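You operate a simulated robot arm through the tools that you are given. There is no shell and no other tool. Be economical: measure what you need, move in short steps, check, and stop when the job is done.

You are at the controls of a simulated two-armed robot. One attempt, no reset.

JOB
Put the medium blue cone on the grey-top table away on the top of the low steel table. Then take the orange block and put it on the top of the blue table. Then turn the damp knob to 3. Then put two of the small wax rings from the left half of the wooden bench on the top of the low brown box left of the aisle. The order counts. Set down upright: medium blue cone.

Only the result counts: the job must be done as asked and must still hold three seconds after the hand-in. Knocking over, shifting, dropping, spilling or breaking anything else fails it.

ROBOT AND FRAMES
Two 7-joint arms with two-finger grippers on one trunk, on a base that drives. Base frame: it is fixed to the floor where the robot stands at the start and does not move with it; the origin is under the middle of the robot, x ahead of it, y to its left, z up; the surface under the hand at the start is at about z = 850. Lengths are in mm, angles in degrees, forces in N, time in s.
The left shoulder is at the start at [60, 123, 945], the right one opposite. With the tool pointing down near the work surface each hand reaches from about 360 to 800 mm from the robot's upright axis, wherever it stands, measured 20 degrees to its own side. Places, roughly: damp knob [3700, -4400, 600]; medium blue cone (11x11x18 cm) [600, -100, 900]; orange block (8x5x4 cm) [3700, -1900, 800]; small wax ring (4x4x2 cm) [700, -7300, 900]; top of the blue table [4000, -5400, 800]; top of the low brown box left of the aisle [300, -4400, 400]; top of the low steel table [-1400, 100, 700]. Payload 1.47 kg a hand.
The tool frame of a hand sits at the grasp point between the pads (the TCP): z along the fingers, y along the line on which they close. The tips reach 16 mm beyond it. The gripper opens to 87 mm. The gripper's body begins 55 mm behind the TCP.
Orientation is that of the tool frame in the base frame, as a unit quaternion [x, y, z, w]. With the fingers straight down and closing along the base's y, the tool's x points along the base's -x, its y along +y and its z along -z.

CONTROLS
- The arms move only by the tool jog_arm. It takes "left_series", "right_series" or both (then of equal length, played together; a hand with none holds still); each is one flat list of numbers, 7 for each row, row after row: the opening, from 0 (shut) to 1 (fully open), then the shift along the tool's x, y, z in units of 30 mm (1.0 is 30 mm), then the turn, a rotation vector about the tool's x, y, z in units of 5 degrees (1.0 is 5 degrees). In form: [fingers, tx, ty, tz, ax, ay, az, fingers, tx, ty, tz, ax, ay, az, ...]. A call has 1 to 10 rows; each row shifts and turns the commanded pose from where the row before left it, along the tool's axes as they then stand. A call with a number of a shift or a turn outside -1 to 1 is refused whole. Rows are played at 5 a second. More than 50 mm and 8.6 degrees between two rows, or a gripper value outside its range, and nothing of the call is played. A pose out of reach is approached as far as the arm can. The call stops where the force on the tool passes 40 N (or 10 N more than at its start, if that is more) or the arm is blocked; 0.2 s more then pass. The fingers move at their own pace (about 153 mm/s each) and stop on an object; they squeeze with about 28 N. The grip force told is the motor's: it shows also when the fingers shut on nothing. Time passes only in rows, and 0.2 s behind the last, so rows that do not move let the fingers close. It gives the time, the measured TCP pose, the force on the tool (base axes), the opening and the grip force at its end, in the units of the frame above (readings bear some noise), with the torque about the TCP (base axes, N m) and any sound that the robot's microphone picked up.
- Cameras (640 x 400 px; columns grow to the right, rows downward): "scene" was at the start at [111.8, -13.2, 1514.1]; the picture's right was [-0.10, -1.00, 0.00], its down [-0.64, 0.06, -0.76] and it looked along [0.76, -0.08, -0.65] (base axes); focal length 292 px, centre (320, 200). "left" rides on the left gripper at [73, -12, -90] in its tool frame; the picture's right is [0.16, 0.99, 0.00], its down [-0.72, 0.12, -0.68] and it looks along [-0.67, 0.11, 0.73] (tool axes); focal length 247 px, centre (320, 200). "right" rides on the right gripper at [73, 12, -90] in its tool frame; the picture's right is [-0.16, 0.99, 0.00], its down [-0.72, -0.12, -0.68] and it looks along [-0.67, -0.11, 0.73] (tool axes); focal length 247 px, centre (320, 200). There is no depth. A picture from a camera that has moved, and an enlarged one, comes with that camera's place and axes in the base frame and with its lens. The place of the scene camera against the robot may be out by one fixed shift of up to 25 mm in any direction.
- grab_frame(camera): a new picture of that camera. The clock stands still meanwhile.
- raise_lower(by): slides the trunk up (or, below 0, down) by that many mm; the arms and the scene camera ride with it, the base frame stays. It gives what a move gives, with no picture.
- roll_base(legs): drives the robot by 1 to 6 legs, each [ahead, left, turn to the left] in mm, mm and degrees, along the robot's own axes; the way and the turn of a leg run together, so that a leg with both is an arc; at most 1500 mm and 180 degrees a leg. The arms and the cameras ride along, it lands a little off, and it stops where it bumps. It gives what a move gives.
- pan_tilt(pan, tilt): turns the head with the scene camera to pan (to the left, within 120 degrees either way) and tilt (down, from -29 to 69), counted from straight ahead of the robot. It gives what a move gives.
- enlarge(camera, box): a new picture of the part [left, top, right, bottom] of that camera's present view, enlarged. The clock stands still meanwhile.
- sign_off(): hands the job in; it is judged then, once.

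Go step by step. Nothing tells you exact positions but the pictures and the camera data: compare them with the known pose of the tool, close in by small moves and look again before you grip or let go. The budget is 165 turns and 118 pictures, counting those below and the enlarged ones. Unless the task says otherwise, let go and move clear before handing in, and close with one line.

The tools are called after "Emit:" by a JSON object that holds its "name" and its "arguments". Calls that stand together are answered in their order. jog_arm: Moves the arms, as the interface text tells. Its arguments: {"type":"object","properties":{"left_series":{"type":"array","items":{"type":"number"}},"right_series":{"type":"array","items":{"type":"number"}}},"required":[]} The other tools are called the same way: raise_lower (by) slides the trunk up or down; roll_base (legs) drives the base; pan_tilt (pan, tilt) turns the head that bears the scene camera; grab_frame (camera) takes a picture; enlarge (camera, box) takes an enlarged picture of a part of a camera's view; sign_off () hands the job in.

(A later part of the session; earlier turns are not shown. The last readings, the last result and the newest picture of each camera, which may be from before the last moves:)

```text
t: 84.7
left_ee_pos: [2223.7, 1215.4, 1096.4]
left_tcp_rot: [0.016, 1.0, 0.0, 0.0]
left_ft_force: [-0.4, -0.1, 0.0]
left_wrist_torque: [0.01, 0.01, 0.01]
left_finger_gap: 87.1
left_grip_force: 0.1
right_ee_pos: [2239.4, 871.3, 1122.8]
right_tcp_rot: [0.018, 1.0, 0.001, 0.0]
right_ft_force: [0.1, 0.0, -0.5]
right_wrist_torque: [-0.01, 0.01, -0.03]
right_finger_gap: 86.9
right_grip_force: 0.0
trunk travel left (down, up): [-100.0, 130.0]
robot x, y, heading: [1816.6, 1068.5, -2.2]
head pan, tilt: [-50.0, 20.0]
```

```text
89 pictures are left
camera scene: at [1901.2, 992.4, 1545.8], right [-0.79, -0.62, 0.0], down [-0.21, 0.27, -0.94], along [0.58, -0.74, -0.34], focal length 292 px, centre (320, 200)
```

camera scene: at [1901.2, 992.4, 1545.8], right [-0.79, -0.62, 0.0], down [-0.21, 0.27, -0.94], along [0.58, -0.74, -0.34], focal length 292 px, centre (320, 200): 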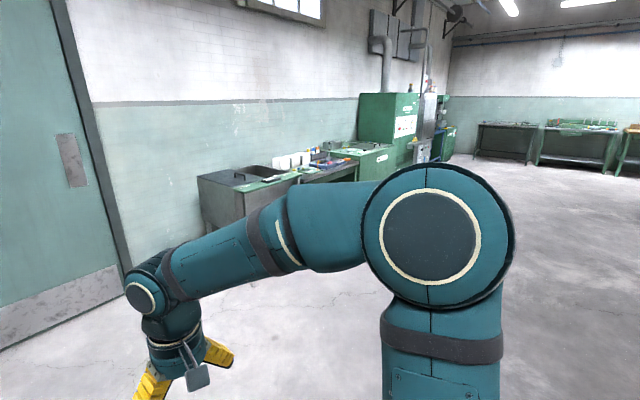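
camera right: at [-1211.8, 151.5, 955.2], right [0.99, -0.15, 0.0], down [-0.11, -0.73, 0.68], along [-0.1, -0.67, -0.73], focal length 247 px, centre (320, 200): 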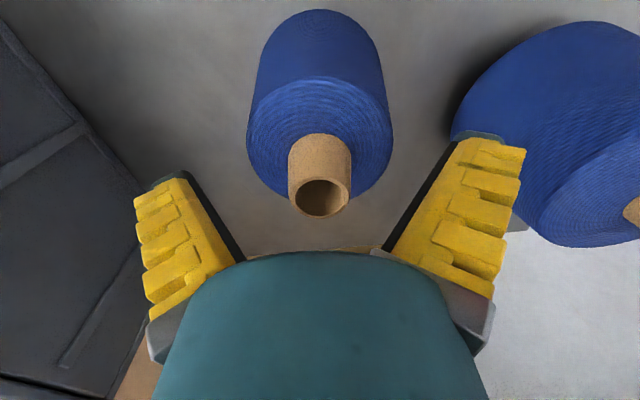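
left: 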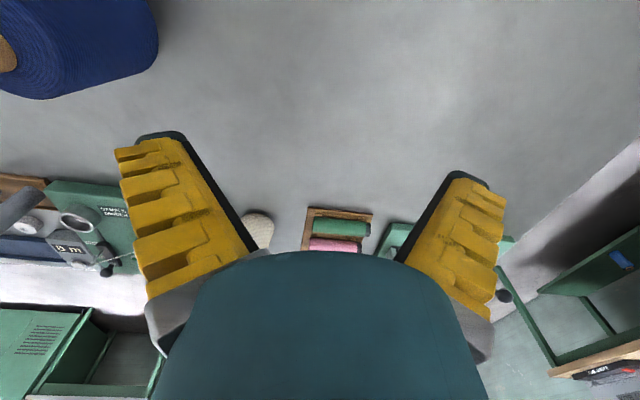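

Floor beyond the grey table is open. I'll turn to face −y and drive to about y = −1350.

Emit:
{"name": "roll_base", "arguments": {"legs": [[0, 0, -87.8], [1200, 300, 0], [1200, 250, 0]]}}

Emit:
{"name": "pan_tilt", "arguments": {"pan": 45, "tilt": 20}}

Emit:
{"name": "grab_frame", "arguments": {"camera": "scene"}}

Emit:
{"name": "pan_tilt", "arguments": {"pan": 0, "tilt": 15}}

Emit:
{"name": "grab_frame", "arguments": {"camera": "scene"}}

```text
t: 100.5
left_ee_pos: [2562.7, -1704.4, 1096.1]
left_tcp_rot: [0.699, 0.715, 0.0, 0.0]
left_ft_force: [-0.6, 0.6, 0.2]
left_wrist_torque: [0.01, 0.01, 0.0]
left_finger_gap: 87.0
left_grip_force: 0.0
right_ee_pos: [2218.1, -1738.8, 1123.3]
right_tcp_rot: [0.699, 0.715, 0.0, 0.0]
right_ft_force: [-0.3, -0.3, -0.1]
right_wrist_torque: [0.04, 0.01, -0.01]
right_finger_gap: 87.0
right_grip_force: 0.1
trunk travel left (down, up): [-100.0, 130.0]
robot x, y, heading: [2395.2, -1304.3, -88.8]
head pan, tilt: [-50.0, 20.0]
```

```text
t: 102.2
left_ee_pos: [2562.7, -1704.7, 1096.2]
left_tcp_rot: [0.699, 0.715, 0.0, 0.001]
left_ft_force: [-1.1, -0.3, -0.4]
left_wrist_torque: [-0.04, -0.01, -0.02]
left_finger_gap: 86.9
left_grip_force: 0.0
right_ee_pos: [2217.3, -1739.7, 1122.0]
right_tcp_rot: [0.7, 0.714, 0.001, -0.001]
right_ft_force: [-0.5, 0.3, 0.7]
right_wrist_torque: [-0.01, -0.02, 0.0]
right_finger_gap: 87.0
right_grip_force: 0.0
trunk travel left (down, up): [-100.0, 130.0]
robot x, y, heading: [2394.2, -1306.8, -89.0]
head pan, tilt: [45.0, 20.0]
```

```text
88 pictures are left
camera scene: at [2480.0, -1385.3, 1545.7], right [-0.69, -0.72, 0.0], down [-0.25, 0.24, -0.94], along [0.68, -0.65, -0.34], focal length 292 px, centre (320, 200)
```

scene: 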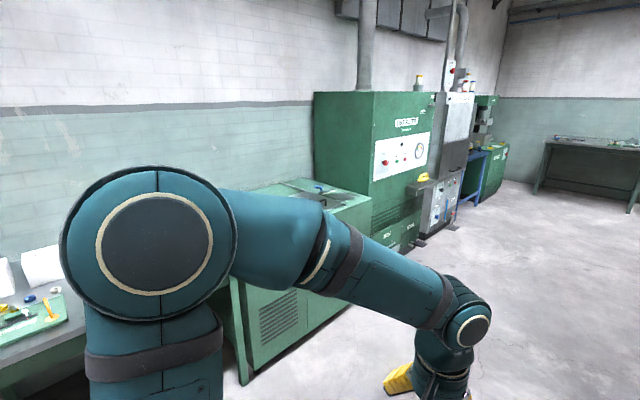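

```text
t: 103.3
left_ee_pos: [2563.2, -1704.0, 1097.2]
left_tcp_rot: [0.699, 0.715, 0.0, 0.001]
left_ft_force: [0.1, 1.2, 0.2]
left_wrist_torque: [-0.03, -0.01, 0.04]
left_finger_gap: 87.1
left_grip_force: 0.0
right_ee_pos: [2216.5, -1739.5, 1122.4]
right_tcp_rot: [0.7, 0.714, 0.001, 0.0]
right_ft_force: [-0.1, -0.3, 0.7]
right_wrist_torque: [0.03, 0.01, 0.01]
right_finger_gap: 87.2
right_grip_force: 0.1
trunk travel left (down, up): [-100.0, 130.0]
robot x, y, heading: [2393.3, -1305.2, -88.8]
head pan, tilt: [0.0, 15.0]
```

```text
87 pictures are left
camera scene: at [2414.8, -1414.2, 1553.9], right [-1.0, -0.02, 0.0], down [-0.01, 0.26, -0.97], along [0.02, -0.97, -0.26], focal length 292 px, centre (320, 200)
```

scene: 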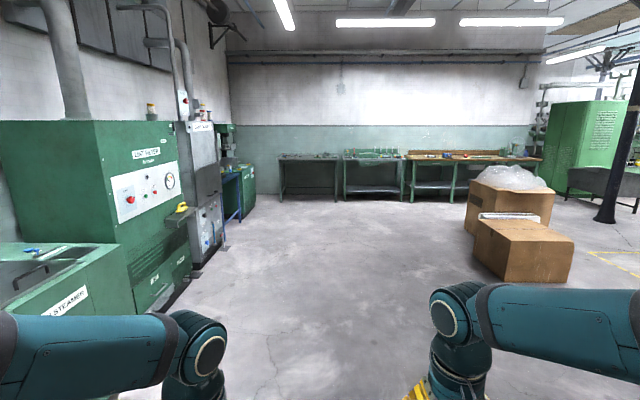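

The steamer unit to my left should hold the orange block (~[3700, −1900, 800]). I turn to face it and strafe level with it.

Emit:
{"name": "roll_base", "arguments": {"legs": [[0, 0, 89], [0, -580, 0]]}}

Emit:
{"name": "pan_tilt", "arguments": {"pan": 0, "tilt": 28}}

Emit:
{"name": "grab_frame", "arguments": {"camera": "scene"}}

```text
t: 112.6
left_ee_pos: [2799.8, -1710.5, 1096.7]
left_tcp_rot: [-0.007, 1.0, 0.0, 0.002]
left_ft_force: [0.7, 0.1, -0.2]
left_wrist_torque: [-0.02, -0.02, -0.03]
left_finger_gap: 86.7
left_grip_force: 0.1
right_ee_pos: [2833.8, -2056.0, 1122.8]
right_tcp_rot: [-0.008, 1.0, -0.001, -0.001]
right_ft_force: [0.6, 0.0, 0.4]
right_wrist_torque: [0.0, 0.01, -0.06]
right_finger_gap: 87.2
right_grip_force: 0.1
trunk travel left (down, up): [-100.0, 130.0]
robot x, y, heading: [2402.9, -1875.0, 1.0]
head pan, tilt: [0.0, 15.0]
```

```text
t: 113.3
left_ee_pos: [2800.2, -1710.7, 1095.9]
left_tcp_rot: [-0.008, 1.0, 0.0, 0.001]
left_ft_force: [-0.1, 0.3, -0.2]
left_wrist_torque: [0.02, -0.02, 0.0]
left_finger_gap: 86.8
left_grip_force: 0.1
right_ee_pos: [2833.8, -2055.7, 1121.7]
right_tcp_rot: [-0.007, 1.0, 0.0, 0.001]
right_ft_force: [-0.2, -0.6, 0.6]
right_wrist_torque: [-0.05, -0.01, -0.01]
right_finger_gap: 87.1
right_grip_force: 0.1
trunk travel left (down, up): [-100.0, 130.0]
robot x, y, heading: [2402.3, -1873.8, 0.9]
head pan, tilt: [0.0, 28.0]
```

```text
86 pictures are left
camera scene: at [2520.2, -1879.2, 1532.9], right [0.02, -1.0, 0.0], down [-0.47, -0.01, -0.88], along [0.88, 0.01, -0.47], focal length 292 px, centre (320, 200)
```

scene: 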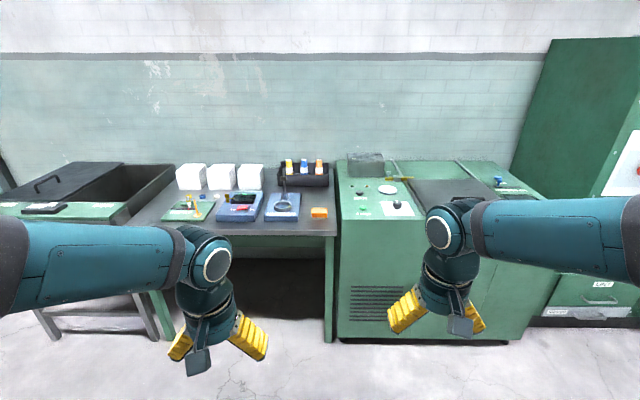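

The orange block sits at the right end of the small table, about [3750, −1860]. Driving closer so it lies slightly right of centre.

Emit:
{"name": "roll_base", "arguments": {"legs": [[600, 110, -1]]}}

Emit:
{"name": "pan_tilt", "arguments": {"pan": -5, "tilt": 38}}

Emit:
{"name": "grab_frame", "arguments": {"camera": "scene"}}

```text
t: 116.6
left_ee_pos: [3375.7, -1604.3, 1096.2]
left_tcp_rot: [0.0, 1.0, 0.0, 0.0]
left_ft_force: [-0.3, 0.4, 0.1]
left_wrist_torque: [0.03, 0.0, -0.01]
left_finger_gap: 86.8
left_grip_force: 0.0
right_ee_pos: [3404.5, -1947.9, 1123.2]
right_tcp_rot: [0.0, 1.0, 0.0, 0.0]
right_ft_force: [0.6, 0.8, 0.0]
right_wrist_torque: [0.02, 0.0, -0.02]
right_finger_gap: 86.9
right_grip_force: 0.0
trunk travel left (down, up): [-100.0, 130.0]
robot x, y, heading: [2975.5, -1760.5, -0.0]
head pan, tilt: [0.0, 28.0]
```

```text
t: 117.4
left_ee_pos: [3375.4, -1602.0, 1096.5]
left_tcp_rot: [-0.002, 1.0, 0.0, 0.001]
left_ft_force: [-0.6, 0.9, 0.4]
left_wrist_torque: [0.03, 0.01, -0.02]
left_finger_gap: 86.7
left_grip_force: 0.0
right_ee_pos: [3403.8, -1948.0, 1122.5]
right_tcp_rot: [0.0, 1.0, 0.001, 0.0]
right_ft_force: [-0.3, -1.2, -0.7]
right_wrist_torque: [0.04, -0.02, 0.01]
right_finger_gap: 86.8
right_grip_force: 0.0
trunk travel left (down, up): [-100.0, 130.0]
robot x, y, heading: [2977.0, -1759.2, -0.1]
head pan, tilt: [-5.0, 38.0]
```

```text
85 pictures are left
camera scene: at [3087.7, -1774.1, 1517.4], right [-0.09, -1.0, 0.0], down [-0.61, 0.05, -0.79], along [0.79, -0.07, -0.62], focal length 292 px, centre (320, 200)
```

scene: 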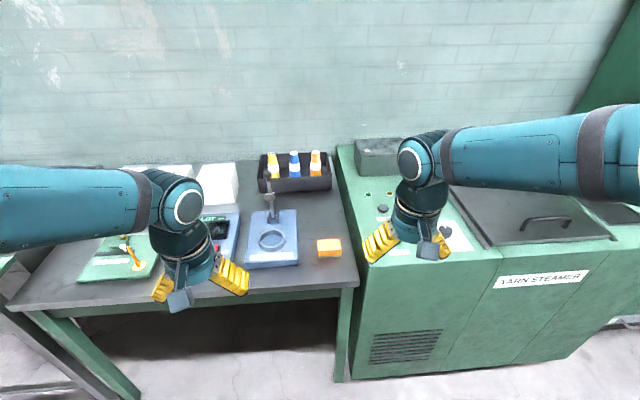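

The block's long side runs along y, so I'll grip it across x. Driving 100 mm closer, moving over it, then rotating the hand 90°.

Emit:
{"name": "roll_base", "arguments": {"legs": [[100, 0, 0]]}}

Emit:
{"name": "jog_arm", "arguments": {"right_series": [1, -0.946, 0.362, 0, 0, 0, 0, 1, -0.946, 0.362, 0, 0, 0, 0, 1, -0.946, 0.362, 0, 0, 0, 0, 1, -0.946, 0.362, 0, 0, 0, 0, 1, -0.946, 0.362, 0, 0, 0, 0, 1, -0.946, 0.362, 0, 0, 0, 0, 1, -0.946, 0.362, 0, 0, 0, 0, 1, -0.946, 0.362, 0, 0, 0, 0]}}

Emit:
{"name": "jog_arm", "arguments": {"right_series": [1, 0, 0, 0, 0, 0, 1, 1, 0, 0, 0, 0, 0, 1, 1, 0, 0, 0, 0, 0, 1, 1, 0, 0, 0, 0, 0, 1, 1, 0, 0, 0, 0, 0, 1, 1, 0, 0, 0, 0, 0, 1, 1, 0, 0, 0, 0, 0, 1, 1, 0, 0, 0, 0, 0, 1, 1, 0, 0, 0, 0, 0, 1]}}

Emit:
{"name": "jog_arm", "arguments": {"right_series": [1, 0, 0, 0, 0, 0, 1, 1, 0, 0, 0, 0, 0, 1, 1, 0, 0, 0, 0, 0, 1, 1, 0, 0, 0, 0, 0, 1, 1, 0, 0, 0, 0, 0, 1, 1, 0, 0, 0, 0, 0, 1, 1, 0, 0, 0, 0, 0, 1, 1, 0, 0, 0, 0, 0, 1, 1, 0, 0, 0, 0, 0, 1]}}

Emit:
{"name": "grab_frame", "arguments": {"camera": "right"}}

Emit:
{"name": "grab_frame", "arguments": {"camera": "scene"}}

```text
t: 118.5
left_ee_pos: [3473.2, -1602.5, 1096.6]
left_tcp_rot: [0.0, 1.0, 0.0, 0.0]
left_ft_force: [-0.1, -1.1, -0.1]
left_wrist_torque: [0.02, 0.01, -0.05]
left_finger_gap: 87.1
left_grip_force: 0.1
right_ee_pos: [3501.6, -1948.5, 1122.6]
right_tcp_rot: [0.001, 1.0, 0.0, 0.0]
right_ft_force: [0.2, 0.7, 0.1]
right_wrist_torque: [0.0, -0.03, 0.02]
right_finger_gap: 86.8
right_grip_force: 0.0
trunk travel left (down, up): [-100.0, 130.0]
robot x, y, heading: [3073.7, -1762.1, 0.3]
head pan, tilt: [-5.0, 38.0]
```

```text
t: 120.3
left_ee_pos: [3474.7, -1602.0, 1095.7]
left_tcp_rot: [0.0, 1.0, 0.0, 0.0]
left_ft_force: [-0.1, 0.2, -0.3]
left_wrist_torque: [0.03, 0.0, 0.01]
left_finger_gap: 86.9
left_grip_force: 0.0
right_ee_pos: [3732.1, -1861.8, 1122.3]
right_tcp_rot: [0.0, 1.0, 0.0, -0.001]
right_ft_force: [0.5, 0.6, -0.1]
right_wrist_torque: [0.01, -0.02, 0.02]
right_finger_gap: 86.9
right_grip_force: 0.0
trunk travel left (down, up): [-100.0, 130.0]
robot x, y, heading: [3071.7, -1761.7, -0.0]
head pan, tilt: [-5.0, 38.0]
```

```text
t: 122.3
left_ee_pos: [3473.2, -1602.7, 1096.8]
left_tcp_rot: [0.0, 1.0, 0.0, 0.001]
left_ft_force: [0.5, -0.2, -1.1]
left_wrist_torque: [0.0, -0.01, 0.0]
left_finger_gap: 87.0
left_grip_force: 0.1
right_ee_pos: [3728.9, -1861.8, 1122.8]
right_tcp_rot: [0.384, 0.923, 0.0, 0.0]
right_ft_force: [-0.6, -0.2, 0.2]
right_wrist_torque: [-0.02, 0.02, -0.02]
right_finger_gap: 86.9
right_grip_force: 0.0
trunk travel left (down, up): [-100.0, 130.0]
robot x, y, heading: [3072.9, -1759.3, -0.0]
head pan, tilt: [-5.0, 38.0]
```

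```text
t: 124.3
left_ee_pos: [3473.7, -1604.0, 1096.7]
left_tcp_rot: [0.0, 1.0, 0.0, 0.001]
left_ft_force: [-0.1, 0.2, -0.5]
left_wrist_torque: [0.0, 0.0, -0.03]
left_finger_gap: 86.9
left_grip_force: 0.2
right_ee_pos: [3728.3, -1860.5, 1122.7]
right_tcp_rot: [0.708, 0.706, 0.0, 0.0]
right_ft_force: [0.4, 0.6, -0.3]
right_wrist_torque: [-0.01, -0.02, 0.04]
right_finger_gap: 87.1
right_grip_force: 0.1
trunk travel left (down, up): [-100.0, 130.0]
robot x, y, heading: [3074.1, -1761.2, -0.0]
head pan, tilt: [-5.0, 38.0]
```

```text
84 pictures are left
camera right: at [3741.3, -1787.6, 1211.6], right [0.99, -0.16, 0.0], down [-0.12, -0.72, 0.68], along [-0.11, -0.67, -0.73], focal length 247 px, centre (320, 200)
```

right: 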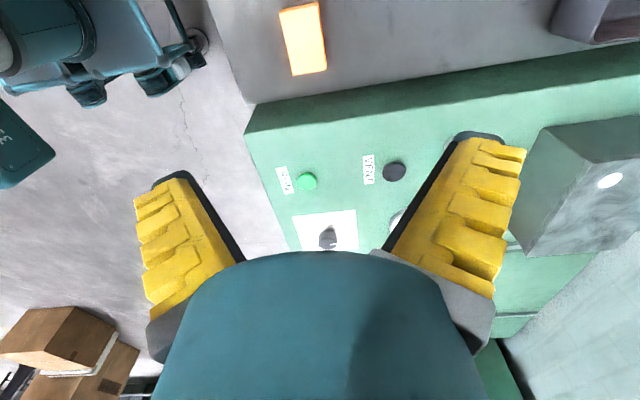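

```text
83 pictures are left
camera scene: at [3185.2, -1774.1, 1517.3], right [-0.09, -1.0, 0.0], down [-0.61, 0.05, -0.79], along [0.79, -0.07, -0.62], focal length 292 px, centre (320, 200)
```

scene: 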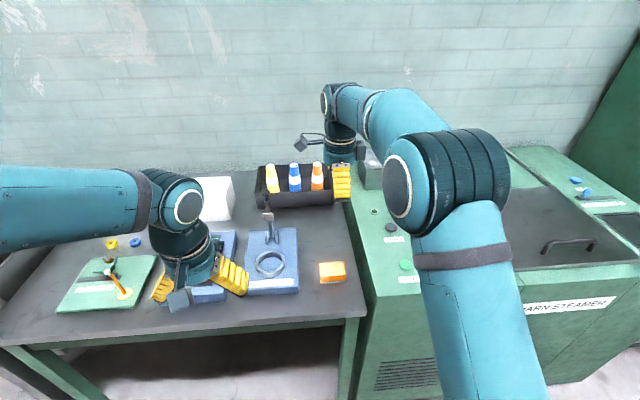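

The block is aligned with y and centred near [3709, −1849]. Correcting and descending to about z=940.

Emit:
{"name": "jog_arm", "arguments": {"right_series": [1, 0.38, -0.62, 0, 0, 0, 0, 1, 0, 0, 1, 0, 0, 0, 1, 0, 0, 1, 0, 0, 0, 1, 0, 0, 1, 0, 0, 0, 1, 0, 0, 1, 0, 0, 0, 1, 0, 0, 1, 0, 0, 0, 1, 0, 0, 1, 0, 0, 0]}}

Emit:
{"name": "grab_frame", "arguments": {"camera": "right"}}

Emit:
{"name": "grab_frame", "arguments": {"camera": "scene"}}

```text
t: 125.9
left_ee_pos: [3473.6, -1602.3, 1096.5]
left_tcp_rot: [-0.001, 1.0, -0.001, 0.0]
left_ft_force: [-0.1, -1.2, 0.3]
left_wrist_torque: [0.01, 0.04, -0.02]
left_finger_gap: 87.2
left_grip_force: 0.1
right_ee_pos: [3709.5, -1848.7, 940.5]
right_tcp_rot: [0.707, 0.707, -0.001, 0.0]
right_ft_force: [-0.2, -0.3, 0.0]
right_wrist_torque: [-0.02, 0.02, -0.04]
right_finger_gap: 87.1
right_grip_force: 0.0
trunk travel left (down, up): [-100.0, 130.0]
robot x, y, heading: [3074.5, -1761.2, -0.2]
head pan, tilt: [-5.0, 38.0]
```

```text
82 pictures are left
camera right: at [3722.2, -1775.5, 1029.5], right [0.99, -0.16, 0.0], down [-0.12, -0.72, 0.68], along [-0.11, -0.67, -0.73], focal length 247 px, centre (320, 200)
```

right: 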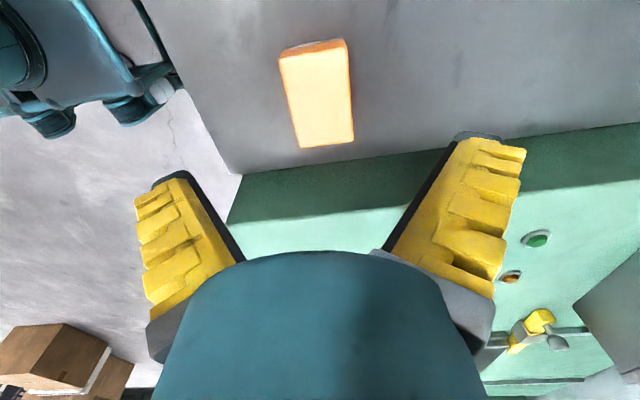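

```text
81 pictures are left
camera scene: at [3185.5, -1773.9, 1517.3], right [-0.09, -1.0, 0.0], down [-0.61, 0.05, -0.79], along [0.78, -0.07, -0.62], focal length 292 px, centre (320, 200)
```

scene: 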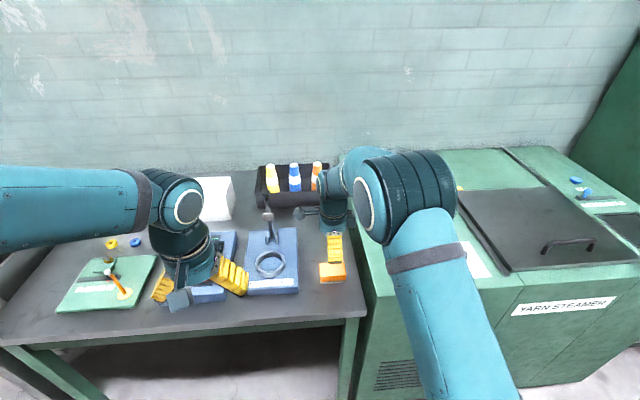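

On axis; top at z≈832. Descending to TCP 850 first and checking arm clearance.

Emit:
{"name": "jog_arm", "arguments": {"right_series": [1, 0, 0, 1, 0, 0, 0, 1, 0, 0, 1, 0, 0, 0, 1, 0, 0, 1, 0, 0, 0]}}

Emit:
{"name": "grab_frame", "arguments": {"camera": "right"}}

Emit:
{"name": "grab_frame", "arguments": {"camera": "scene"}}

```text
t: 126.7
left_ee_pos: [3473.0, -1601.8, 1096.2]
left_tcp_rot: [0.0, 1.0, 0.0, 0.0]
left_ft_force: [0.0, 0.5, -0.5]
left_wrist_torque: [0.01, 0.03, 0.0]
left_finger_gap: 87.0
left_grip_force: 0.0
right_ee_pos: [3708.6, -1849.7, 852.5]
right_tcp_rot: [0.707, 0.707, 0.001, 0.0]
right_ft_force: [-0.7, 0.5, -0.7]
right_wrist_torque: [-0.03, -0.04, 0.0]
right_finger_gap: 86.7
right_grip_force: 0.1
trunk travel left (down, up): [-100.0, 130.0]
robot x, y, heading: [3070.7, -1761.7, -0.1]
head pan, tilt: [-5.0, 38.0]
```

```text
80 pictures are left
camera right: at [3720.6, -1775.7, 940.6], right [0.99, -0.16, 0.0], down [-0.12, -0.72, 0.68], along [-0.11, -0.67, -0.73], focal length 247 px, centre (320, 200)
```

right: 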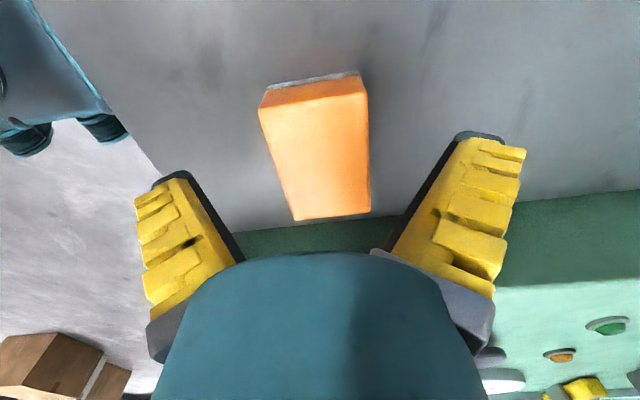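

```text
79 pictures are left
camera scene: at [3185.8, -1774.2, 1517.2], right [-0.09, -1.0, 0.0], down [-0.61, 0.05, -0.79], along [0.78, -0.07, -0.62], focal length 292 px, centre (320, 200)
```

scene: 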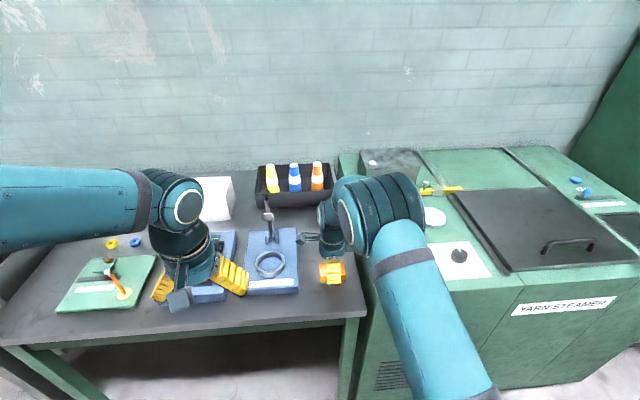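

The block is centred under the hand (top ≈ 838). Descending 32 mm and closing.

Emit:
{"name": "jog_arm", "arguments": {"right_series": [1, 0, 0.05, 0.5, 0, 0, 0, 1, 0, 0, 0.55, 0, 0, 0, 0.5, 0, 0, 0, 0, 0, 0, 0, 0, 0, 0, 0, 0, 0, 0, 0, 0, 0, 0, 0, 0, 0, 0, 0, 0, 0, 0, 0]}}

Emit:
{"name": "grab_frame", "arguments": {"camera": "right"}}

```text
t: 128.1
left_ee_pos: [3472.4, -1604.1, 1097.1]
left_tcp_rot: [-0.001, 1.0, 0.0, 0.001]
left_ft_force: [-0.2, 0.5, 0.9]
left_wrist_torque: [0.02, 0.01, 0.0]
left_finger_gap: 86.9
left_grip_force: 0.1
right_ee_pos: [3710.6, -1849.4, 820.2]
right_tcp_rot: [0.707, 0.708, -0.001, 0.0]
right_ft_force: [0.9, -0.3, -0.2]
right_wrist_torque: [-0.02, -0.02, 0.01]
right_finger_gap: 48.4
right_grip_force: 27.6
trunk travel left (down, up): [-100.0, 130.0]
robot x, y, heading: [3070.6, -1761.4, -0.0]
head pan, tilt: [-5.0, 38.0]
```

```text
78 pictures are left
camera right: at [3723.2, -1775.8, 910.2], right [0.99, -0.16, 0.0], down [-0.12, -0.72, 0.68], along [-0.11, -0.67, -0.73], focal length 247 px, centre (320, 200)
```

right: 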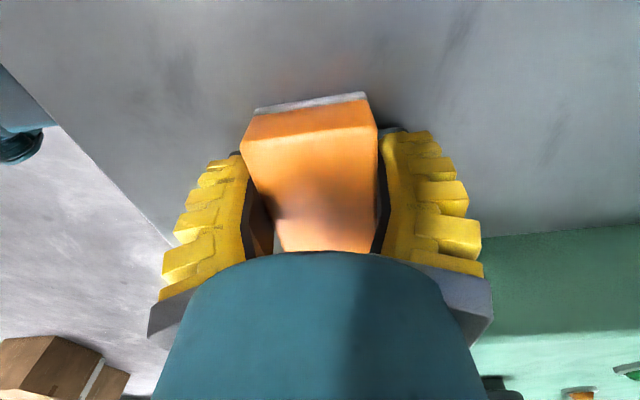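

Gripped at 48 mm. Lifting.

Emit:
{"name": "jog_arm", "arguments": {"right_series": [0, 0, 0, -0.5, 0, 0, 0, 0, 0, 0, -1, 0, 0, 0, 0, 0, 0, -1, 0, 0, 0, 0, 0, 0, -1, 0, 0, 0, 0, 0, 0, -1, 0, 0, 0, 0, 0, 0, -1, 0, 0, 0, 0, 0, 0, -1, 0, 0, 0, 0, 0, 0, -1, 0, 0, 0, 0, 0, 0, -1, 0, 0, 0, 0, 0, 0, -1, 0, 0, 0]}}

Emit:
{"name": "roll_base", "arguments": {"legs": [[-650, 0, 0], [0, 0, -90]]}}

Emit:
{"name": "pan_tilt", "arguments": {"pan": 20, "tilt": 18}}

Emit:
{"name": "grab_frame", "arguments": {"camera": "scene"}}

Emit:
{"name": "grab_frame", "arguments": {"camera": "right"}}

```text
t: 130.3
left_ee_pos: [3472.5, -1604.7, 1096.4]
left_tcp_rot: [0.0, 1.0, 0.0, 0.001]
left_ft_force: [0.3, -0.4, 0.2]
left_wrist_torque: [0.02, 0.01, -0.03]
left_finger_gap: 86.8
left_grip_force: 0.1
right_ee_pos: [3709.8, -1849.7, 1107.6]
right_tcp_rot: [0.707, 0.707, -0.001, -0.001]
right_ft_force: [0.3, 0.3, -0.2]
right_wrist_torque: [-0.02, -0.02, -0.03]
right_finger_gap: 48.4
right_grip_force: 27.7
trunk travel left (down, up): [-100.0, 130.0]
robot x, y, heading: [3071.1, -1760.2, 0.1]
head pan, tilt: [-5.0, 38.0]
```

```text
t: 137.8
left_ee_pos: [2567.8, -2162.0, 1097.8]
left_tcp_rot: [0.716, 0.699, 0.0, 0.001]
left_ft_force: [0.4, -0.1, 1.0]
left_wrist_torque: [-0.02, -0.01, -0.03]
left_finger_gap: 87.0
left_grip_force: 0.1
right_ee_pos: [2316.2, -2393.0, 1106.3]
right_tcp_rot: [1.0, -0.012, 0.0, -0.001]
right_ft_force: [-1.0, -0.3, -1.1]
right_wrist_torque: [0.01, -0.03, -0.02]
right_finger_gap: 48.2
right_grip_force: 27.8
trunk travel left (down, up): [-100.0, 130.0]
robot x, y, heading: [2424.2, -1752.0, -91.6]
head pan, tilt: [-5.0, 38.0]
```

```text
t: 138.7
left_ee_pos: [2568.2, -2161.8, 1095.9]
left_tcp_rot: [0.716, 0.698, 0.0, 0.0]
left_ft_force: [-0.1, 0.0, -0.2]
left_wrist_torque: [-0.02, 0.01, 0.02]
left_finger_gap: 87.2
left_grip_force: 0.1
right_ee_pos: [2315.3, -2393.3, 1106.2]
right_tcp_rot: [1.0, -0.013, 0.0, -0.001]
right_ft_force: [0.4, -0.1, -0.9]
right_wrist_torque: [-0.01, -0.01, 0.02]
right_finger_gap: 47.9
right_grip_force: 27.4
trunk travel left (down, up): [-100.0, 130.0]
robot x, y, heading: [2420.7, -1756.3, -91.5]
head pan, tilt: [20.0, 18.0]
```

```text
77 pictures are left
camera scene: at [2466.3, -1859.8, 1548.9], right [-0.95, -0.32, 0.0], down [-0.1, 0.29, -0.95], along [0.3, -0.9, -0.31], focal length 292 px, centre (320, 200)
```

scene: 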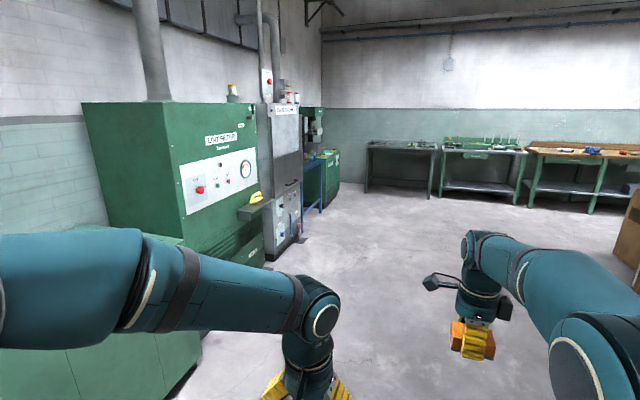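

```text
76 pictures are left
camera right: at [2389.2, -2405.6, 1196.2], right [-0.18, -0.98, 0.0], down [-0.72, 0.13, 0.68], along [-0.67, 0.12, -0.73], focal length 247 px, centre (320, 200)
```

right: 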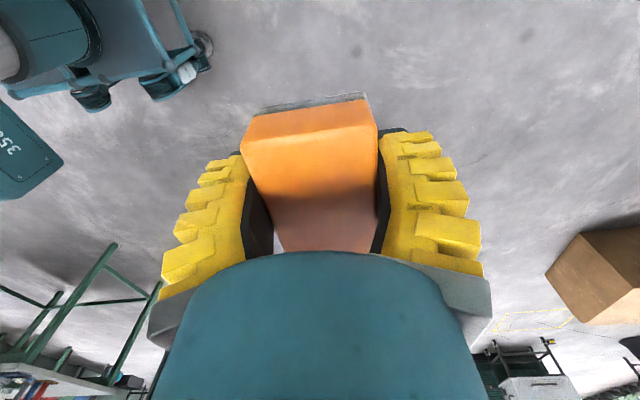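

Block held securely. Driving down the aisle to the blue table near [4000, −5400].

Emit:
{"name": "roll_base", "arguments": {"legs": [[0, 0, 1.6], [1450, 0, 0], [1450, 0, 0], [650, 0, 0]]}}

Emit:
{"name": "pan_tilt", "arguments": {"pan": 80, "tilt": 22}}

Emit:
{"name": "grab_frame", "arguments": {"camera": "scene"}}

```text
t: 156.2
left_ee_pos: [2453.5, -5710.1, 1097.1]
left_tcp_rot: [0.72, 0.694, 0.0, 0.0]
left_ft_force: [-0.2, -0.5, -0.1]
left_wrist_torque: [0.01, 0.01, -0.01]
left_finger_gap: 86.7
left_grip_force: 0.0
right_ee_pos: [2199.2, -5936.4, 1106.8]
right_tcp_rot: [1.0, -0.019, 0.0, -0.001]
right_ft_force: [1.5, -0.5, -0.8]
right_wrist_torque: [-0.02, 0.04, 0.02]
right_finger_gap: 47.9
right_grip_force: 28.3
trunk travel left (down, up): [-100.0, 130.0]
robot x, y, heading: [2308.4, -5301.8, -92.1]
head pan, tilt: [20.0, 18.0]
```

```text
t: 157.5
left_ee_pos: [2454.5, -5709.4, 1095.9]
left_tcp_rot: [0.72, 0.694, 0.0, 0.0]
left_ft_force: [-0.3, 0.6, -0.5]
left_wrist_torque: [-0.01, 0.02, -0.01]
left_finger_gap: 86.8
left_grip_force: 0.0
right_ee_pos: [2199.1, -5936.1, 1106.6]
right_tcp_rot: [1.0, -0.018, 0.0, 0.0]
right_ft_force: [0.5, 0.4, -0.2]
right_wrist_torque: [0.0, 0.0, -0.01]
right_finger_gap: 48.2
right_grip_force: 28.0
trunk travel left (down, up): [-100.0, 130.0]
robot x, y, heading: [2312.1, -5301.8, -92.2]
head pan, tilt: [80.0, 22.0]
```

```text
75 pictures are left
camera scene: at [2418.4, -5336.6, 1542.5], right [-0.21, -0.98, 0.0], down [-0.37, 0.08, -0.93], along [0.91, -0.2, -0.37], focal length 292 px, centre (320, 200)
```

scene: 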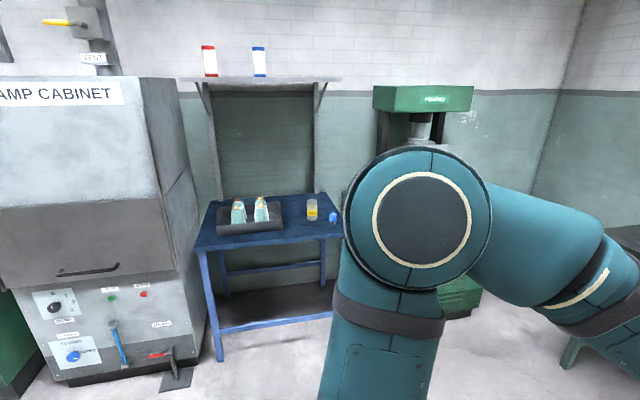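

The blue table is next to the damp cabinet. Turning to face it.

Emit:
{"name": "roll_base", "arguments": {"legs": [[0, 0, 92], [500, 0, 0]]}}

Emit:
{"name": "pan_tilt", "arguments": {"pan": 0, "tilt": 32}}

Emit:
{"name": "grab_frame", "arguments": {"camera": "scene"}}

```text
t: 164.3
left_ee_pos: [3231.1, -5182.1, 1096.6]
left_tcp_rot: [0.02, 1.0, 0.0, 0.0]
left_ft_force: [0.1, 0.6, 0.2]
left_wrist_torque: [0.02, 0.02, -0.02]
left_finger_gap: 87.1
left_grip_force: 0.0
right_ee_pos: [3457.2, -5438.0, 1106.4]
right_tcp_rot: [0.721, 0.693, 0.0, 0.0]
right_ft_force: [-0.2, -0.2, -1.1]
right_wrist_torque: [0.02, 0.03, 0.02]
right_finger_gap: 48.0
right_grip_force: 27.5
trunk travel left (down, up): [-100.0, 130.0]
robot x, y, heading: [2822.4, -5323.8, -2.4]
head pan, tilt: [80.0, 22.0]
```

```text
t: 165.9
left_ee_pos: [3229.4, -5181.5, 1097.1]
left_tcp_rot: [0.021, 1.0, 0.0, 0.001]
left_ft_force: [0.4, -0.4, -0.2]
left_wrist_torque: [-0.02, 0.0, -0.02]
left_finger_gap: 87.1
left_grip_force: 0.1
right_ee_pos: [3457.2, -5438.0, 1106.4]
right_tcp_rot: [0.722, 0.692, 0.001, 0.0]
right_ft_force: [-0.4, -0.1, -1.1]
right_wrist_torque: [0.02, 0.03, 0.0]
right_finger_gap: 48.1
right_grip_force: 28.1
trunk travel left (down, up): [-100.0, 130.0]
robot x, y, heading: [2820.2, -5322.5, -2.4]
head pan, tilt: [0.0, 32.0]
```

```text
74 pictures are left
camera scene: at [2939.1, -5332.6, 1526.5], right [-0.04, -1.0, 0.0], down [-0.53, 0.02, -0.85], along [0.85, -0.03, -0.53], focal length 292 px, centre (320, 200)
```

scene: 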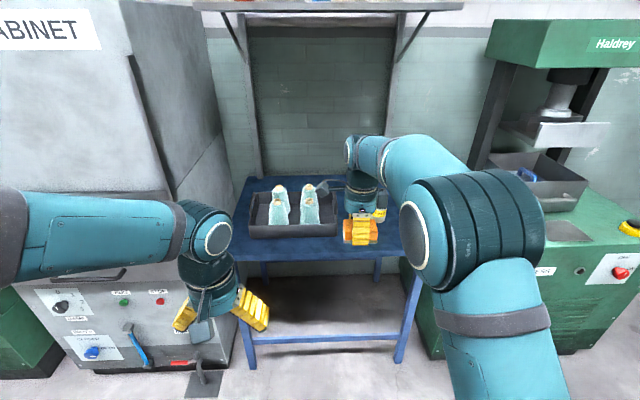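

The table has a tray of bottles at left-centre, a jar and a blue item at the right rear; the front right is free around [3765, −5555]. Approaching.

Emit:
{"name": "roll_base", "arguments": {"legs": [[280, -110, 2.4]]}}

Emit:
{"name": "pan_tilt", "arguments": {"pan": -8, "tilt": 42}}

Emit:
{"name": "grab_frame", "arguments": {"camera": "scene"}}

Emit:
{"name": "grab_frame", "arguments": {"camera": "right"}}

```text
t: 167.9
left_ee_pos: [3505.4, -5279.8, 1096.1]
left_tcp_rot: [-0.003, 1.0, 0.0, 0.001]
left_ft_force: [-0.5, 0.1, 0.3]
left_wrist_torque: [-0.01, 0.0, 0.03]
left_finger_gap: 86.9
left_grip_force: 0.1
right_ee_pos: [3743.4, -5525.0, 1106.1]
right_tcp_rot: [0.704, 0.71, 0.0, -0.001]
right_ft_force: [0.6, 0.0, -1.5]
right_wrist_torque: [0.0, 0.03, 0.05]
right_finger_gap: 48.2
right_grip_force: 28.2
trunk travel left (down, up): [-100.0, 130.0]
robot x, y, heading: [3100.8, -5442.8, 0.2]
head pan, tilt: [0.0, 32.0]
```

```text
t: 168.7
left_ee_pos: [3503.8, -5278.7, 1096.3]
left_tcp_rot: [-0.003, 1.0, 0.0, 0.001]
left_ft_force: [0.1, 0.5, 0.1]
left_wrist_torque: [0.02, 0.0, 0.02]
left_finger_gap: 86.8
left_grip_force: 0.1
right_ee_pos: [3742.8, -5524.5, 1106.9]
right_tcp_rot: [0.705, 0.71, 0.0, 0.0]
right_ft_force: [0.1, 0.6, -1.2]
right_wrist_torque: [-0.01, 0.0, -0.03]
right_finger_gap: 48.1
right_grip_force: 27.9
trunk travel left (down, up): [-100.0, 130.0]
robot x, y, heading: [3103.9, -5440.7, 0.4]
head pan, tilt: [-8.0, 42.0]
```

```text
73 pictures are left
camera scene: at [3214.2, -5457.0, 1511.4], right [-0.13, -0.99, 0.0], down [-0.66, 0.09, -0.74], along [0.74, -0.1, -0.67], focal length 292 px, centre (320, 200)
```

scene: 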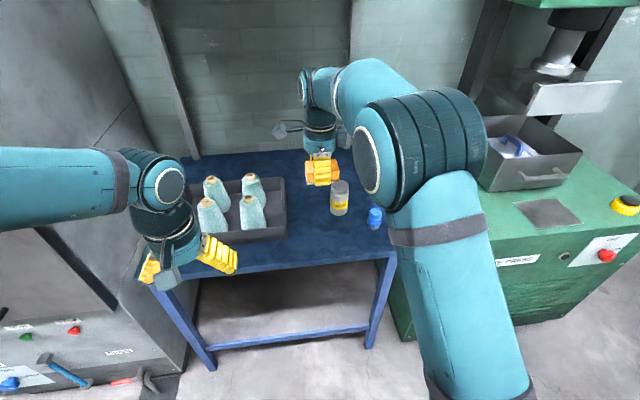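

```text
72 pictures are left
camera right: at [3754.7, -5451.1, 1196.5], right [0.99, -0.15, 0.0], down [-0.11, -0.72, 0.68], along [-0.1, -0.67, -0.73], focal length 247 px, centre (320, 200)
```

right: 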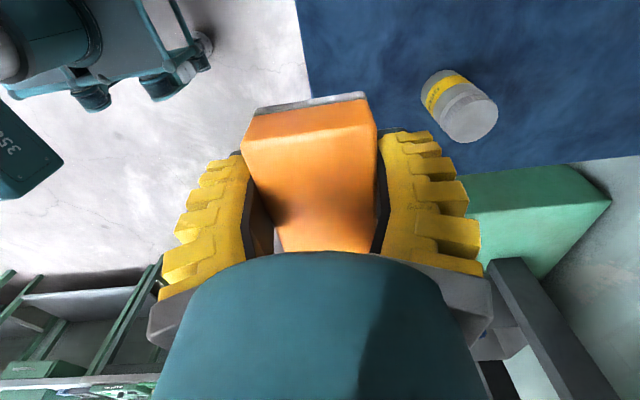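

Target [3805, −5535] is clear on all sides. Shifting over it and lowering 200 mm.

Emit:
{"name": "jog_arm", "arguments": {"right_series": [0, -0.17, 1, 0, 0, 0, 0, 0, -0.16, 1, 0, 0, 0, 0, 0, 0, 0, 1, 0, 0, 0, 0, 0, 0, 1, 0, 0, 0, 0, 0, 0, 1, 0, 0, 0, 0, 0, 0, 1, 0, 0, 0, 0, 0, 0, 1, 0, 0, 0, 0, 0, 0, 1, 0, 0, 0]}}

Emit:
{"name": "grab_frame", "arguments": {"camera": "scene"}}

Emit:
{"name": "grab_frame", "arguments": {"camera": "right"}}

```text
t: 170.5
left_ee_pos: [3503.9, -5280.0, 1096.0]
left_tcp_rot: [-0.004, 1.0, 0.0, -0.001]
left_ft_force: [-0.1, -0.7, -0.7]
left_wrist_torque: [-0.01, 0.02, 0.03]
left_finger_gap: 86.7
left_grip_force: 0.0
right_ee_pos: [3801.5, -5535.9, 927.5]
right_tcp_rot: [0.704, 0.71, -0.001, 0.0]
right_ft_force: [1.0, -0.6, -0.9]
right_wrist_torque: [0.01, 0.01, 0.03]
right_finger_gap: 48.1
right_grip_force: 28.1
trunk travel left (down, up): [-100.0, 130.0]
robot x, y, heading: [3105.3, -5443.9, 0.4]
head pan, tilt: [-8.0, 42.0]
```

```text
71 pictures are left
camera scene: at [3214.8, -5457.3, 1511.3], right [-0.13, -0.99, 0.0], down [-0.66, 0.09, -0.74], along [0.74, -0.1, -0.67], focal length 292 px, centre (320, 200)
```

scene: 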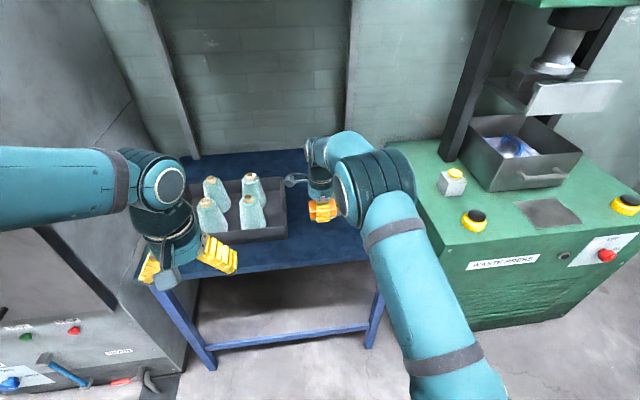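

```text
70 pictures are left
camera right: at [3813.2, -5462.1, 1016.3], right [0.99, -0.15, 0.0], down [-0.11, -0.72, 0.68], along [-0.1, -0.67, -0.73], focal length 247 px, centre (320, 200)
```

right: 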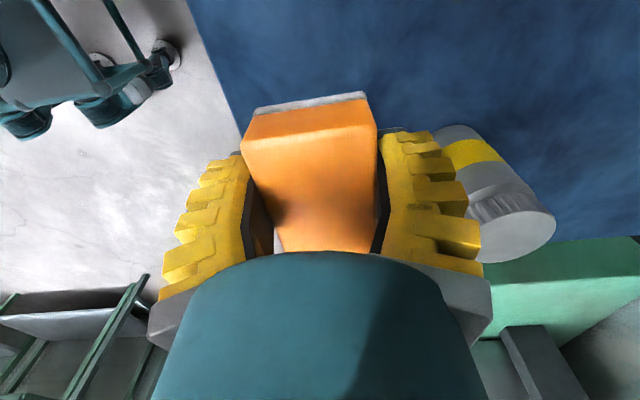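

Clear of the jar. Lowering further, then fine steps to contact.

Emit:
{"name": "jog_arm", "arguments": {"right_series": [0, 0, 0, 1, 0, 0, 0, 0, 0, 0, 1, 0, 0, 0, 0, 0, 0, 0.5, 0, 0, 0]}}

Emit:
{"name": "enlarge", "arguments": {"camera": "scene", "box": [260, 130, 420, 280]}}

```text
t: 171.3
left_ee_pos: [3504.4, -5279.6, 1095.7]
left_tcp_rot: [-0.004, 1.0, 0.001, 0.001]
left_ft_force: [-0.3, 0.3, 0.0]
left_wrist_torque: [-0.01, 0.0, 0.03]
left_finger_gap: 87.1
left_grip_force: 0.0
right_ee_pos: [3803.1, -5533.7, 849.2]
right_tcp_rot: [0.704, 0.71, -0.001, 0.0]
right_ft_force: [-0.5, -0.4, -1.1]
right_wrist_torque: [-0.02, -0.02, -0.02]
right_finger_gap: 48.4
right_grip_force: 28.5
trunk travel left (down, up): [-100.0, 130.0]
robot x, y, heading: [3101.1, -5440.2, 0.2]
head pan, tilt: [-8.0, 42.0]
```

```text
2.67 times, centred on (340, 205) of scene
camera zoom: at [3214.7, -5457.1, 1511.4], right [-0.13, -0.99, 0.0], down [-0.66, 0.09, -0.74], along [0.74, -0.1, -0.67], focal length 779 px, centre (267, 187)
```

zoom: 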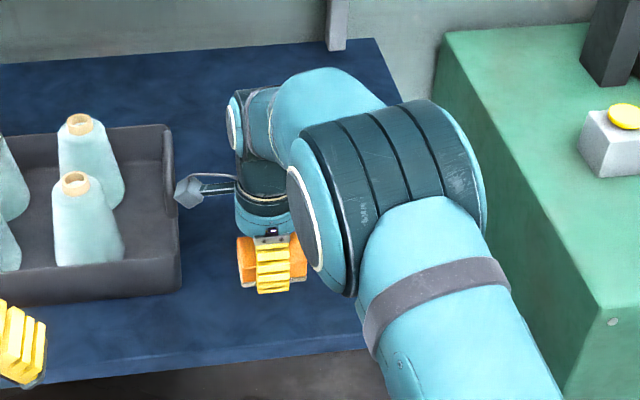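

Emit:
{"name": "jog_arm", "arguments": {"right_series": [0, 0, 0, 0.3, 0, 0, 0, 0, 0, 0, 0.15, 0, 0, 0, 0, 0, 0, 0.1, 0, 0, 0, 0, 0, 0, 0.1, 0, 0, 0]}}

```text
t: 172.3
left_ee_pos: [3504.1, -5281.2, 1096.4]
left_tcp_rot: [-0.003, 1.0, 0.0, 0.001]
left_ft_force: [-0.7, 0.7, -0.2]
left_wrist_torque: [0.03, -0.01, 0.01]
left_finger_gap: 86.9
left_grip_force: 0.0
right_ee_pos: [3803.1, -5532.4, 832.0]
right_tcp_rot: [0.705, 0.71, -0.001, 0.0]
right_ft_force: [0.1, 0.0, -0.5]
right_wrist_torque: [0.03, 0.0, -0.02]
right_finger_gap: 48.2
right_grip_force: 28.0
trunk travel left (down, up): [-100.0, 130.0]
robot x, y, heading: [3106.8, -5443.2, 0.4]
head pan, tilt: [-8.0, 42.0]
```

No contact yet; continuing.

Emit:
{"name": "jog_arm", "arguments": {"right_series": [0, 0, 0, 0.1, 0, 0, 0, 0, 0, 0, 0.1, 0, 0, 0, 0, 0, 0, 0.1, 0, 0, 0]}}

Emit:
{"name": "grab_frame", "arguments": {"camera": "right"}}

```text
t: 173.1
left_ee_pos: [3502.8, -5278.7, 1097.1]
left_tcp_rot: [-0.003, 1.0, 0.0, 0.001]
left_ft_force: [0.7, 0.1, -0.1]
left_wrist_torque: [-0.01, -0.01, 0.03]
left_finger_gap: 87.1
left_grip_force: 0.1
right_ee_pos: [3803.7, -5533.3, 824.6]
right_tcp_rot: [0.705, 0.709, 0.0, 0.0]
right_ft_force: [0.1, 0.2, -1.0]
right_wrist_torque: [-0.01, 0.01, 0.05]
right_finger_gap: 48.0
right_grip_force: 28.1
trunk travel left (down, up): [-100.0, 130.0]
robot x, y, heading: [3104.1, -5438.4, 0.2]
head pan, tilt: [-8.0, 42.0]
```

```text
68 pictures are left
camera right: at [3814.8, -5459.5, 914.1], right [0.99, -0.15, 0.0], down [-0.11, -0.72, 0.68], along [-0.1, -0.67, -0.73], focal length 247 px, centre (320, 200)
```

right: 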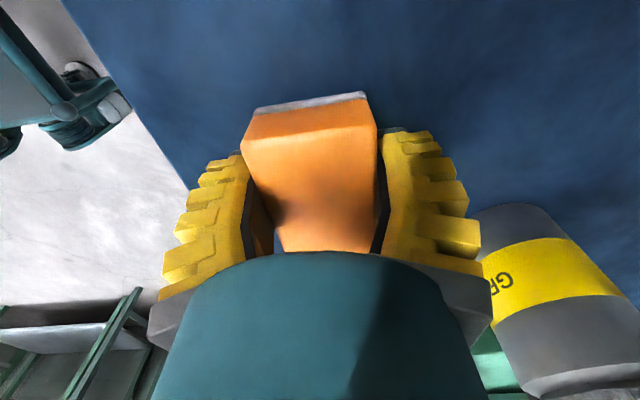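

Emit:
{"name": "jog_arm", "arguments": {"right_series": [0, 0, 0, 0.1, 0, 0, 0, 0, 0, 0, 0.08, 0, 0, 0]}}

```text
t: 173.7
left_ee_pos: [3503.3, -5278.3, 1097.4]
left_tcp_rot: [-0.003, 1.0, 0.0, 0.001]
left_ft_force: [-0.1, 0.7, -0.7]
left_wrist_torque: [0.0, -0.03, -0.02]
left_finger_gap: 86.9
left_grip_force: 0.0
right_ee_pos: [3803.0, -5531.9, 821.5]
right_tcp_rot: [0.704, 0.71, 0.001, 0.001]
right_ft_force: [0.1, 0.2, 9.4]
right_wrist_torque: [-0.33, 0.02, -0.02]
right_finger_gap: 48.1
right_grip_force: 27.9
trunk travel left (down, up): [-100.0, 130.0]
robot x, y, heading: [3105.6, -5440.3, 0.2]
head pan, tilt: [-8.0, 42.0]
```

Contact at TCP 821. Opening partially (the jar is near), then raising.

Emit:
{"name": "jog_arm", "arguments": {"right_series": [0.62, 0, 0, 0, 0, 0, 0, 0.75, 0, 0, 0, 0, 0, 0, 0.75, 0, 0, 0, 0, 0, 0]}}

Emit:
{"name": "jog_arm", "arguments": {"right_series": [0.75, 0, 0, -0.5, 0, 0, 0, 0.75, 0, 0, -1, 0, 0, 0, 0.75, 0, 0, -1, 0, 0, 0, 0.75, 0, 0, -1, 0, 0, 0, 0.75, 0, 0, -1, 0, 0, 0, 0.75, 0, 0, -1, 0, 0, 0, 0.75, 0, 0, -1, 0, 0, 0, 0.75, 0, 0, -1, 0, 0, 0, 0.75, 0, 0, -1, 0, 0, 0, 0.75, 0, 0, -1, 0, 0, 0]}}

Emit:
{"name": "grab_frame", "arguments": {"camera": "scene"}}

```text
t: 174.5
left_ee_pos: [3504.2, -5279.2, 1096.9]
left_tcp_rot: [-0.003, 1.0, 0.0, 0.001]
left_ft_force: [0.1, -0.4, -0.4]
left_wrist_torque: [0.0, 0.01, 0.02]
left_finger_gap: 87.3
left_grip_force: 0.1
right_ee_pos: [3802.0, -5533.8, 818.2]
right_tcp_rot: [0.704, 0.71, 0.0, -0.001]
right_ft_force: [0.0, 0.2, 0.5]
right_wrist_torque: [-0.05, -0.01, -0.05]
right_finger_gap: 69.3
right_grip_force: 2.9
trunk travel left (down, up): [-100.0, 130.0]
robot x, y, heading: [3102.4, -5441.5, 0.4]
head pan, tilt: [-8.0, 42.0]
```

```text
t: 176.7
left_ee_pos: [3504.3, -5279.9, 1096.9]
left_tcp_rot: [-0.004, 1.0, 0.0, 0.0]
left_ft_force: [-0.1, 0.1, 0.0]
left_wrist_torque: [0.0, 0.03, -0.02]
left_finger_gap: 87.0
left_grip_force: 0.0
right_ee_pos: [3801.1, -5534.8, 1103.9]
right_tcp_rot: [0.704, 0.71, 0.0, 0.0]
right_ft_force: [0.7, -0.2, 0.0]
right_wrist_torque: [0.0, -0.01, -0.01]
right_finger_gap: 69.3
right_grip_force: 2.6
trunk travel left (down, up): [-100.0, 130.0]
robot x, y, heading: [3102.4, -5437.9, 0.7]
head pan, tilt: [-8.0, 42.0]
```

```text
67 pictures are left
camera scene: at [3214.2, -5457.2, 1511.4], right [-0.13, -0.99, 0.0], down [-0.66, 0.09, -0.74], along [0.74, -0.1, -0.67], focal length 292 px, centre (320, 200)
```

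scene: 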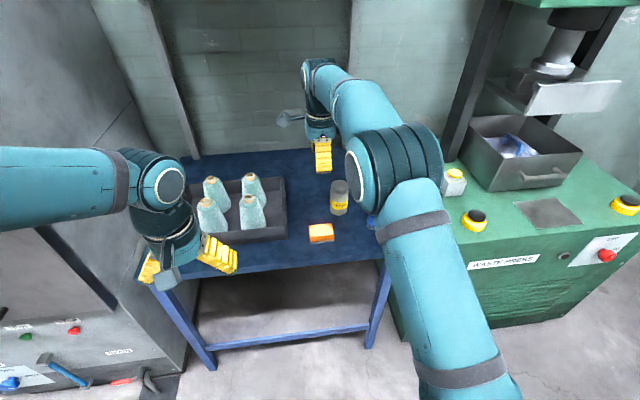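

Block placed. Now the damp cabinet: backing off and strafing left to view its panel.

Emit:
{"name": "roll_base", "arguments": {"legs": [[-650, 0, 0], [0, 1000, 0]]}}

Emit:
{"name": "pan_tilt", "arguments": {"pan": 0, "tilt": 35}}

Emit:
{"name": "grab_frame", "arguments": {"camera": "scene"}}

```text
t: 188.9
left_ee_pos: [2833.9, -4291.4, 1097.7]
left_tcp_rot: [-0.012, 1.0, 0.0, 0.001]
left_ft_force: [-0.3, 0.2, -1.0]
left_wrist_torque: [-0.02, -0.01, 0.02]
left_finger_gap: 86.9
left_grip_force: 0.2
right_ee_pos: [3136.0, -4541.5, 1103.6]
right_tcp_rot: [0.698, 0.716, 0.0, 0.0]
right_ft_force: [-0.4, -0.4, 0.1]
right_wrist_torque: [0.01, 0.0, 0.03]
right_finger_gap: 69.2
right_grip_force: 3.1
trunk travel left (down, up): [-100.0, 130.0]
robot x, y, heading: [2437.8, -4459.9, 1.2]
head pan, tilt: [-8.0, 42.0]
```

```text
t: 189.6
left_ee_pos: [2834.5, -4291.5, 1097.5]
left_tcp_rot: [-0.013, 1.0, 0.0, 0.001]
left_ft_force: [0.3, -0.1, -0.6]
left_wrist_torque: [0.03, 0.01, 0.0]
left_finger_gap: 86.8
left_grip_force: 0.2
right_ee_pos: [3135.8, -4541.0, 1104.9]
right_tcp_rot: [0.698, 0.716, -0.001, 0.0]
right_ft_force: [-0.9, -0.2, 0.2]
right_wrist_torque: [0.0, 0.06, -0.01]
right_finger_gap: 69.2
right_grip_force: 2.8
trunk travel left (down, up): [-100.0, 130.0]
robot x, y, heading: [2436.2, -4461.7, 1.5]
head pan, tilt: [0.0, 35.0]
```

```text
66 pictures are left
camera scene: at [2552.4, -4462.8, 1521.8], right [0.02, -1.0, 0.0], down [-0.57, -0.01, -0.82], along [0.82, 0.02, -0.57], focal length 292 px, centre (320, 200)
```

scene: 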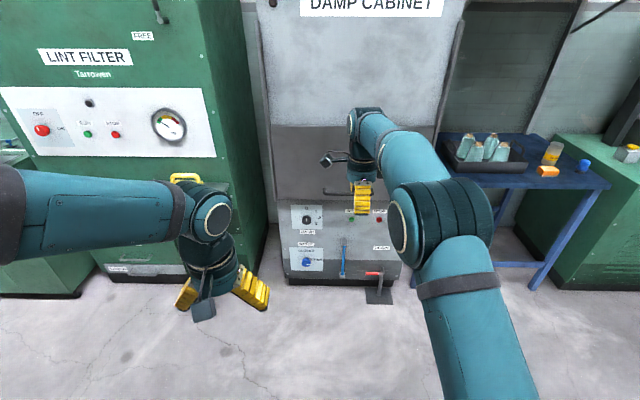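

Emit:
{"name": "enlarge", "arguments": {"camera": "scene", "box": [280, 195, 400, 305]}}

```text
3.64 times, centred on (340, 250) of scene
camera zoom: at [2552.4, -4462.8, 1521.8], right [0.02, -1.0, 0.0], down [-0.57, -0.01, -0.82], along [0.82, 0.02, -0.57], focal length 1062 px, centre (247, 18)
```

zoom: 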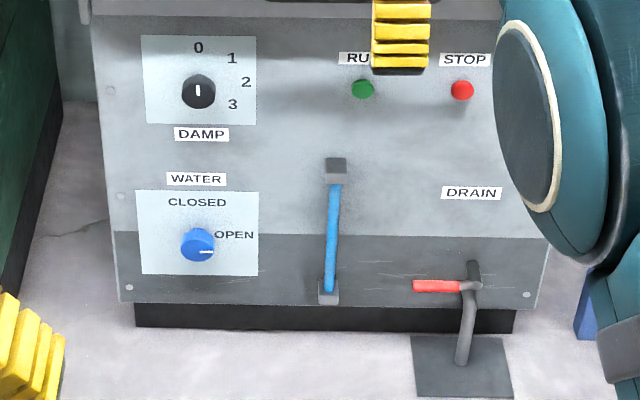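

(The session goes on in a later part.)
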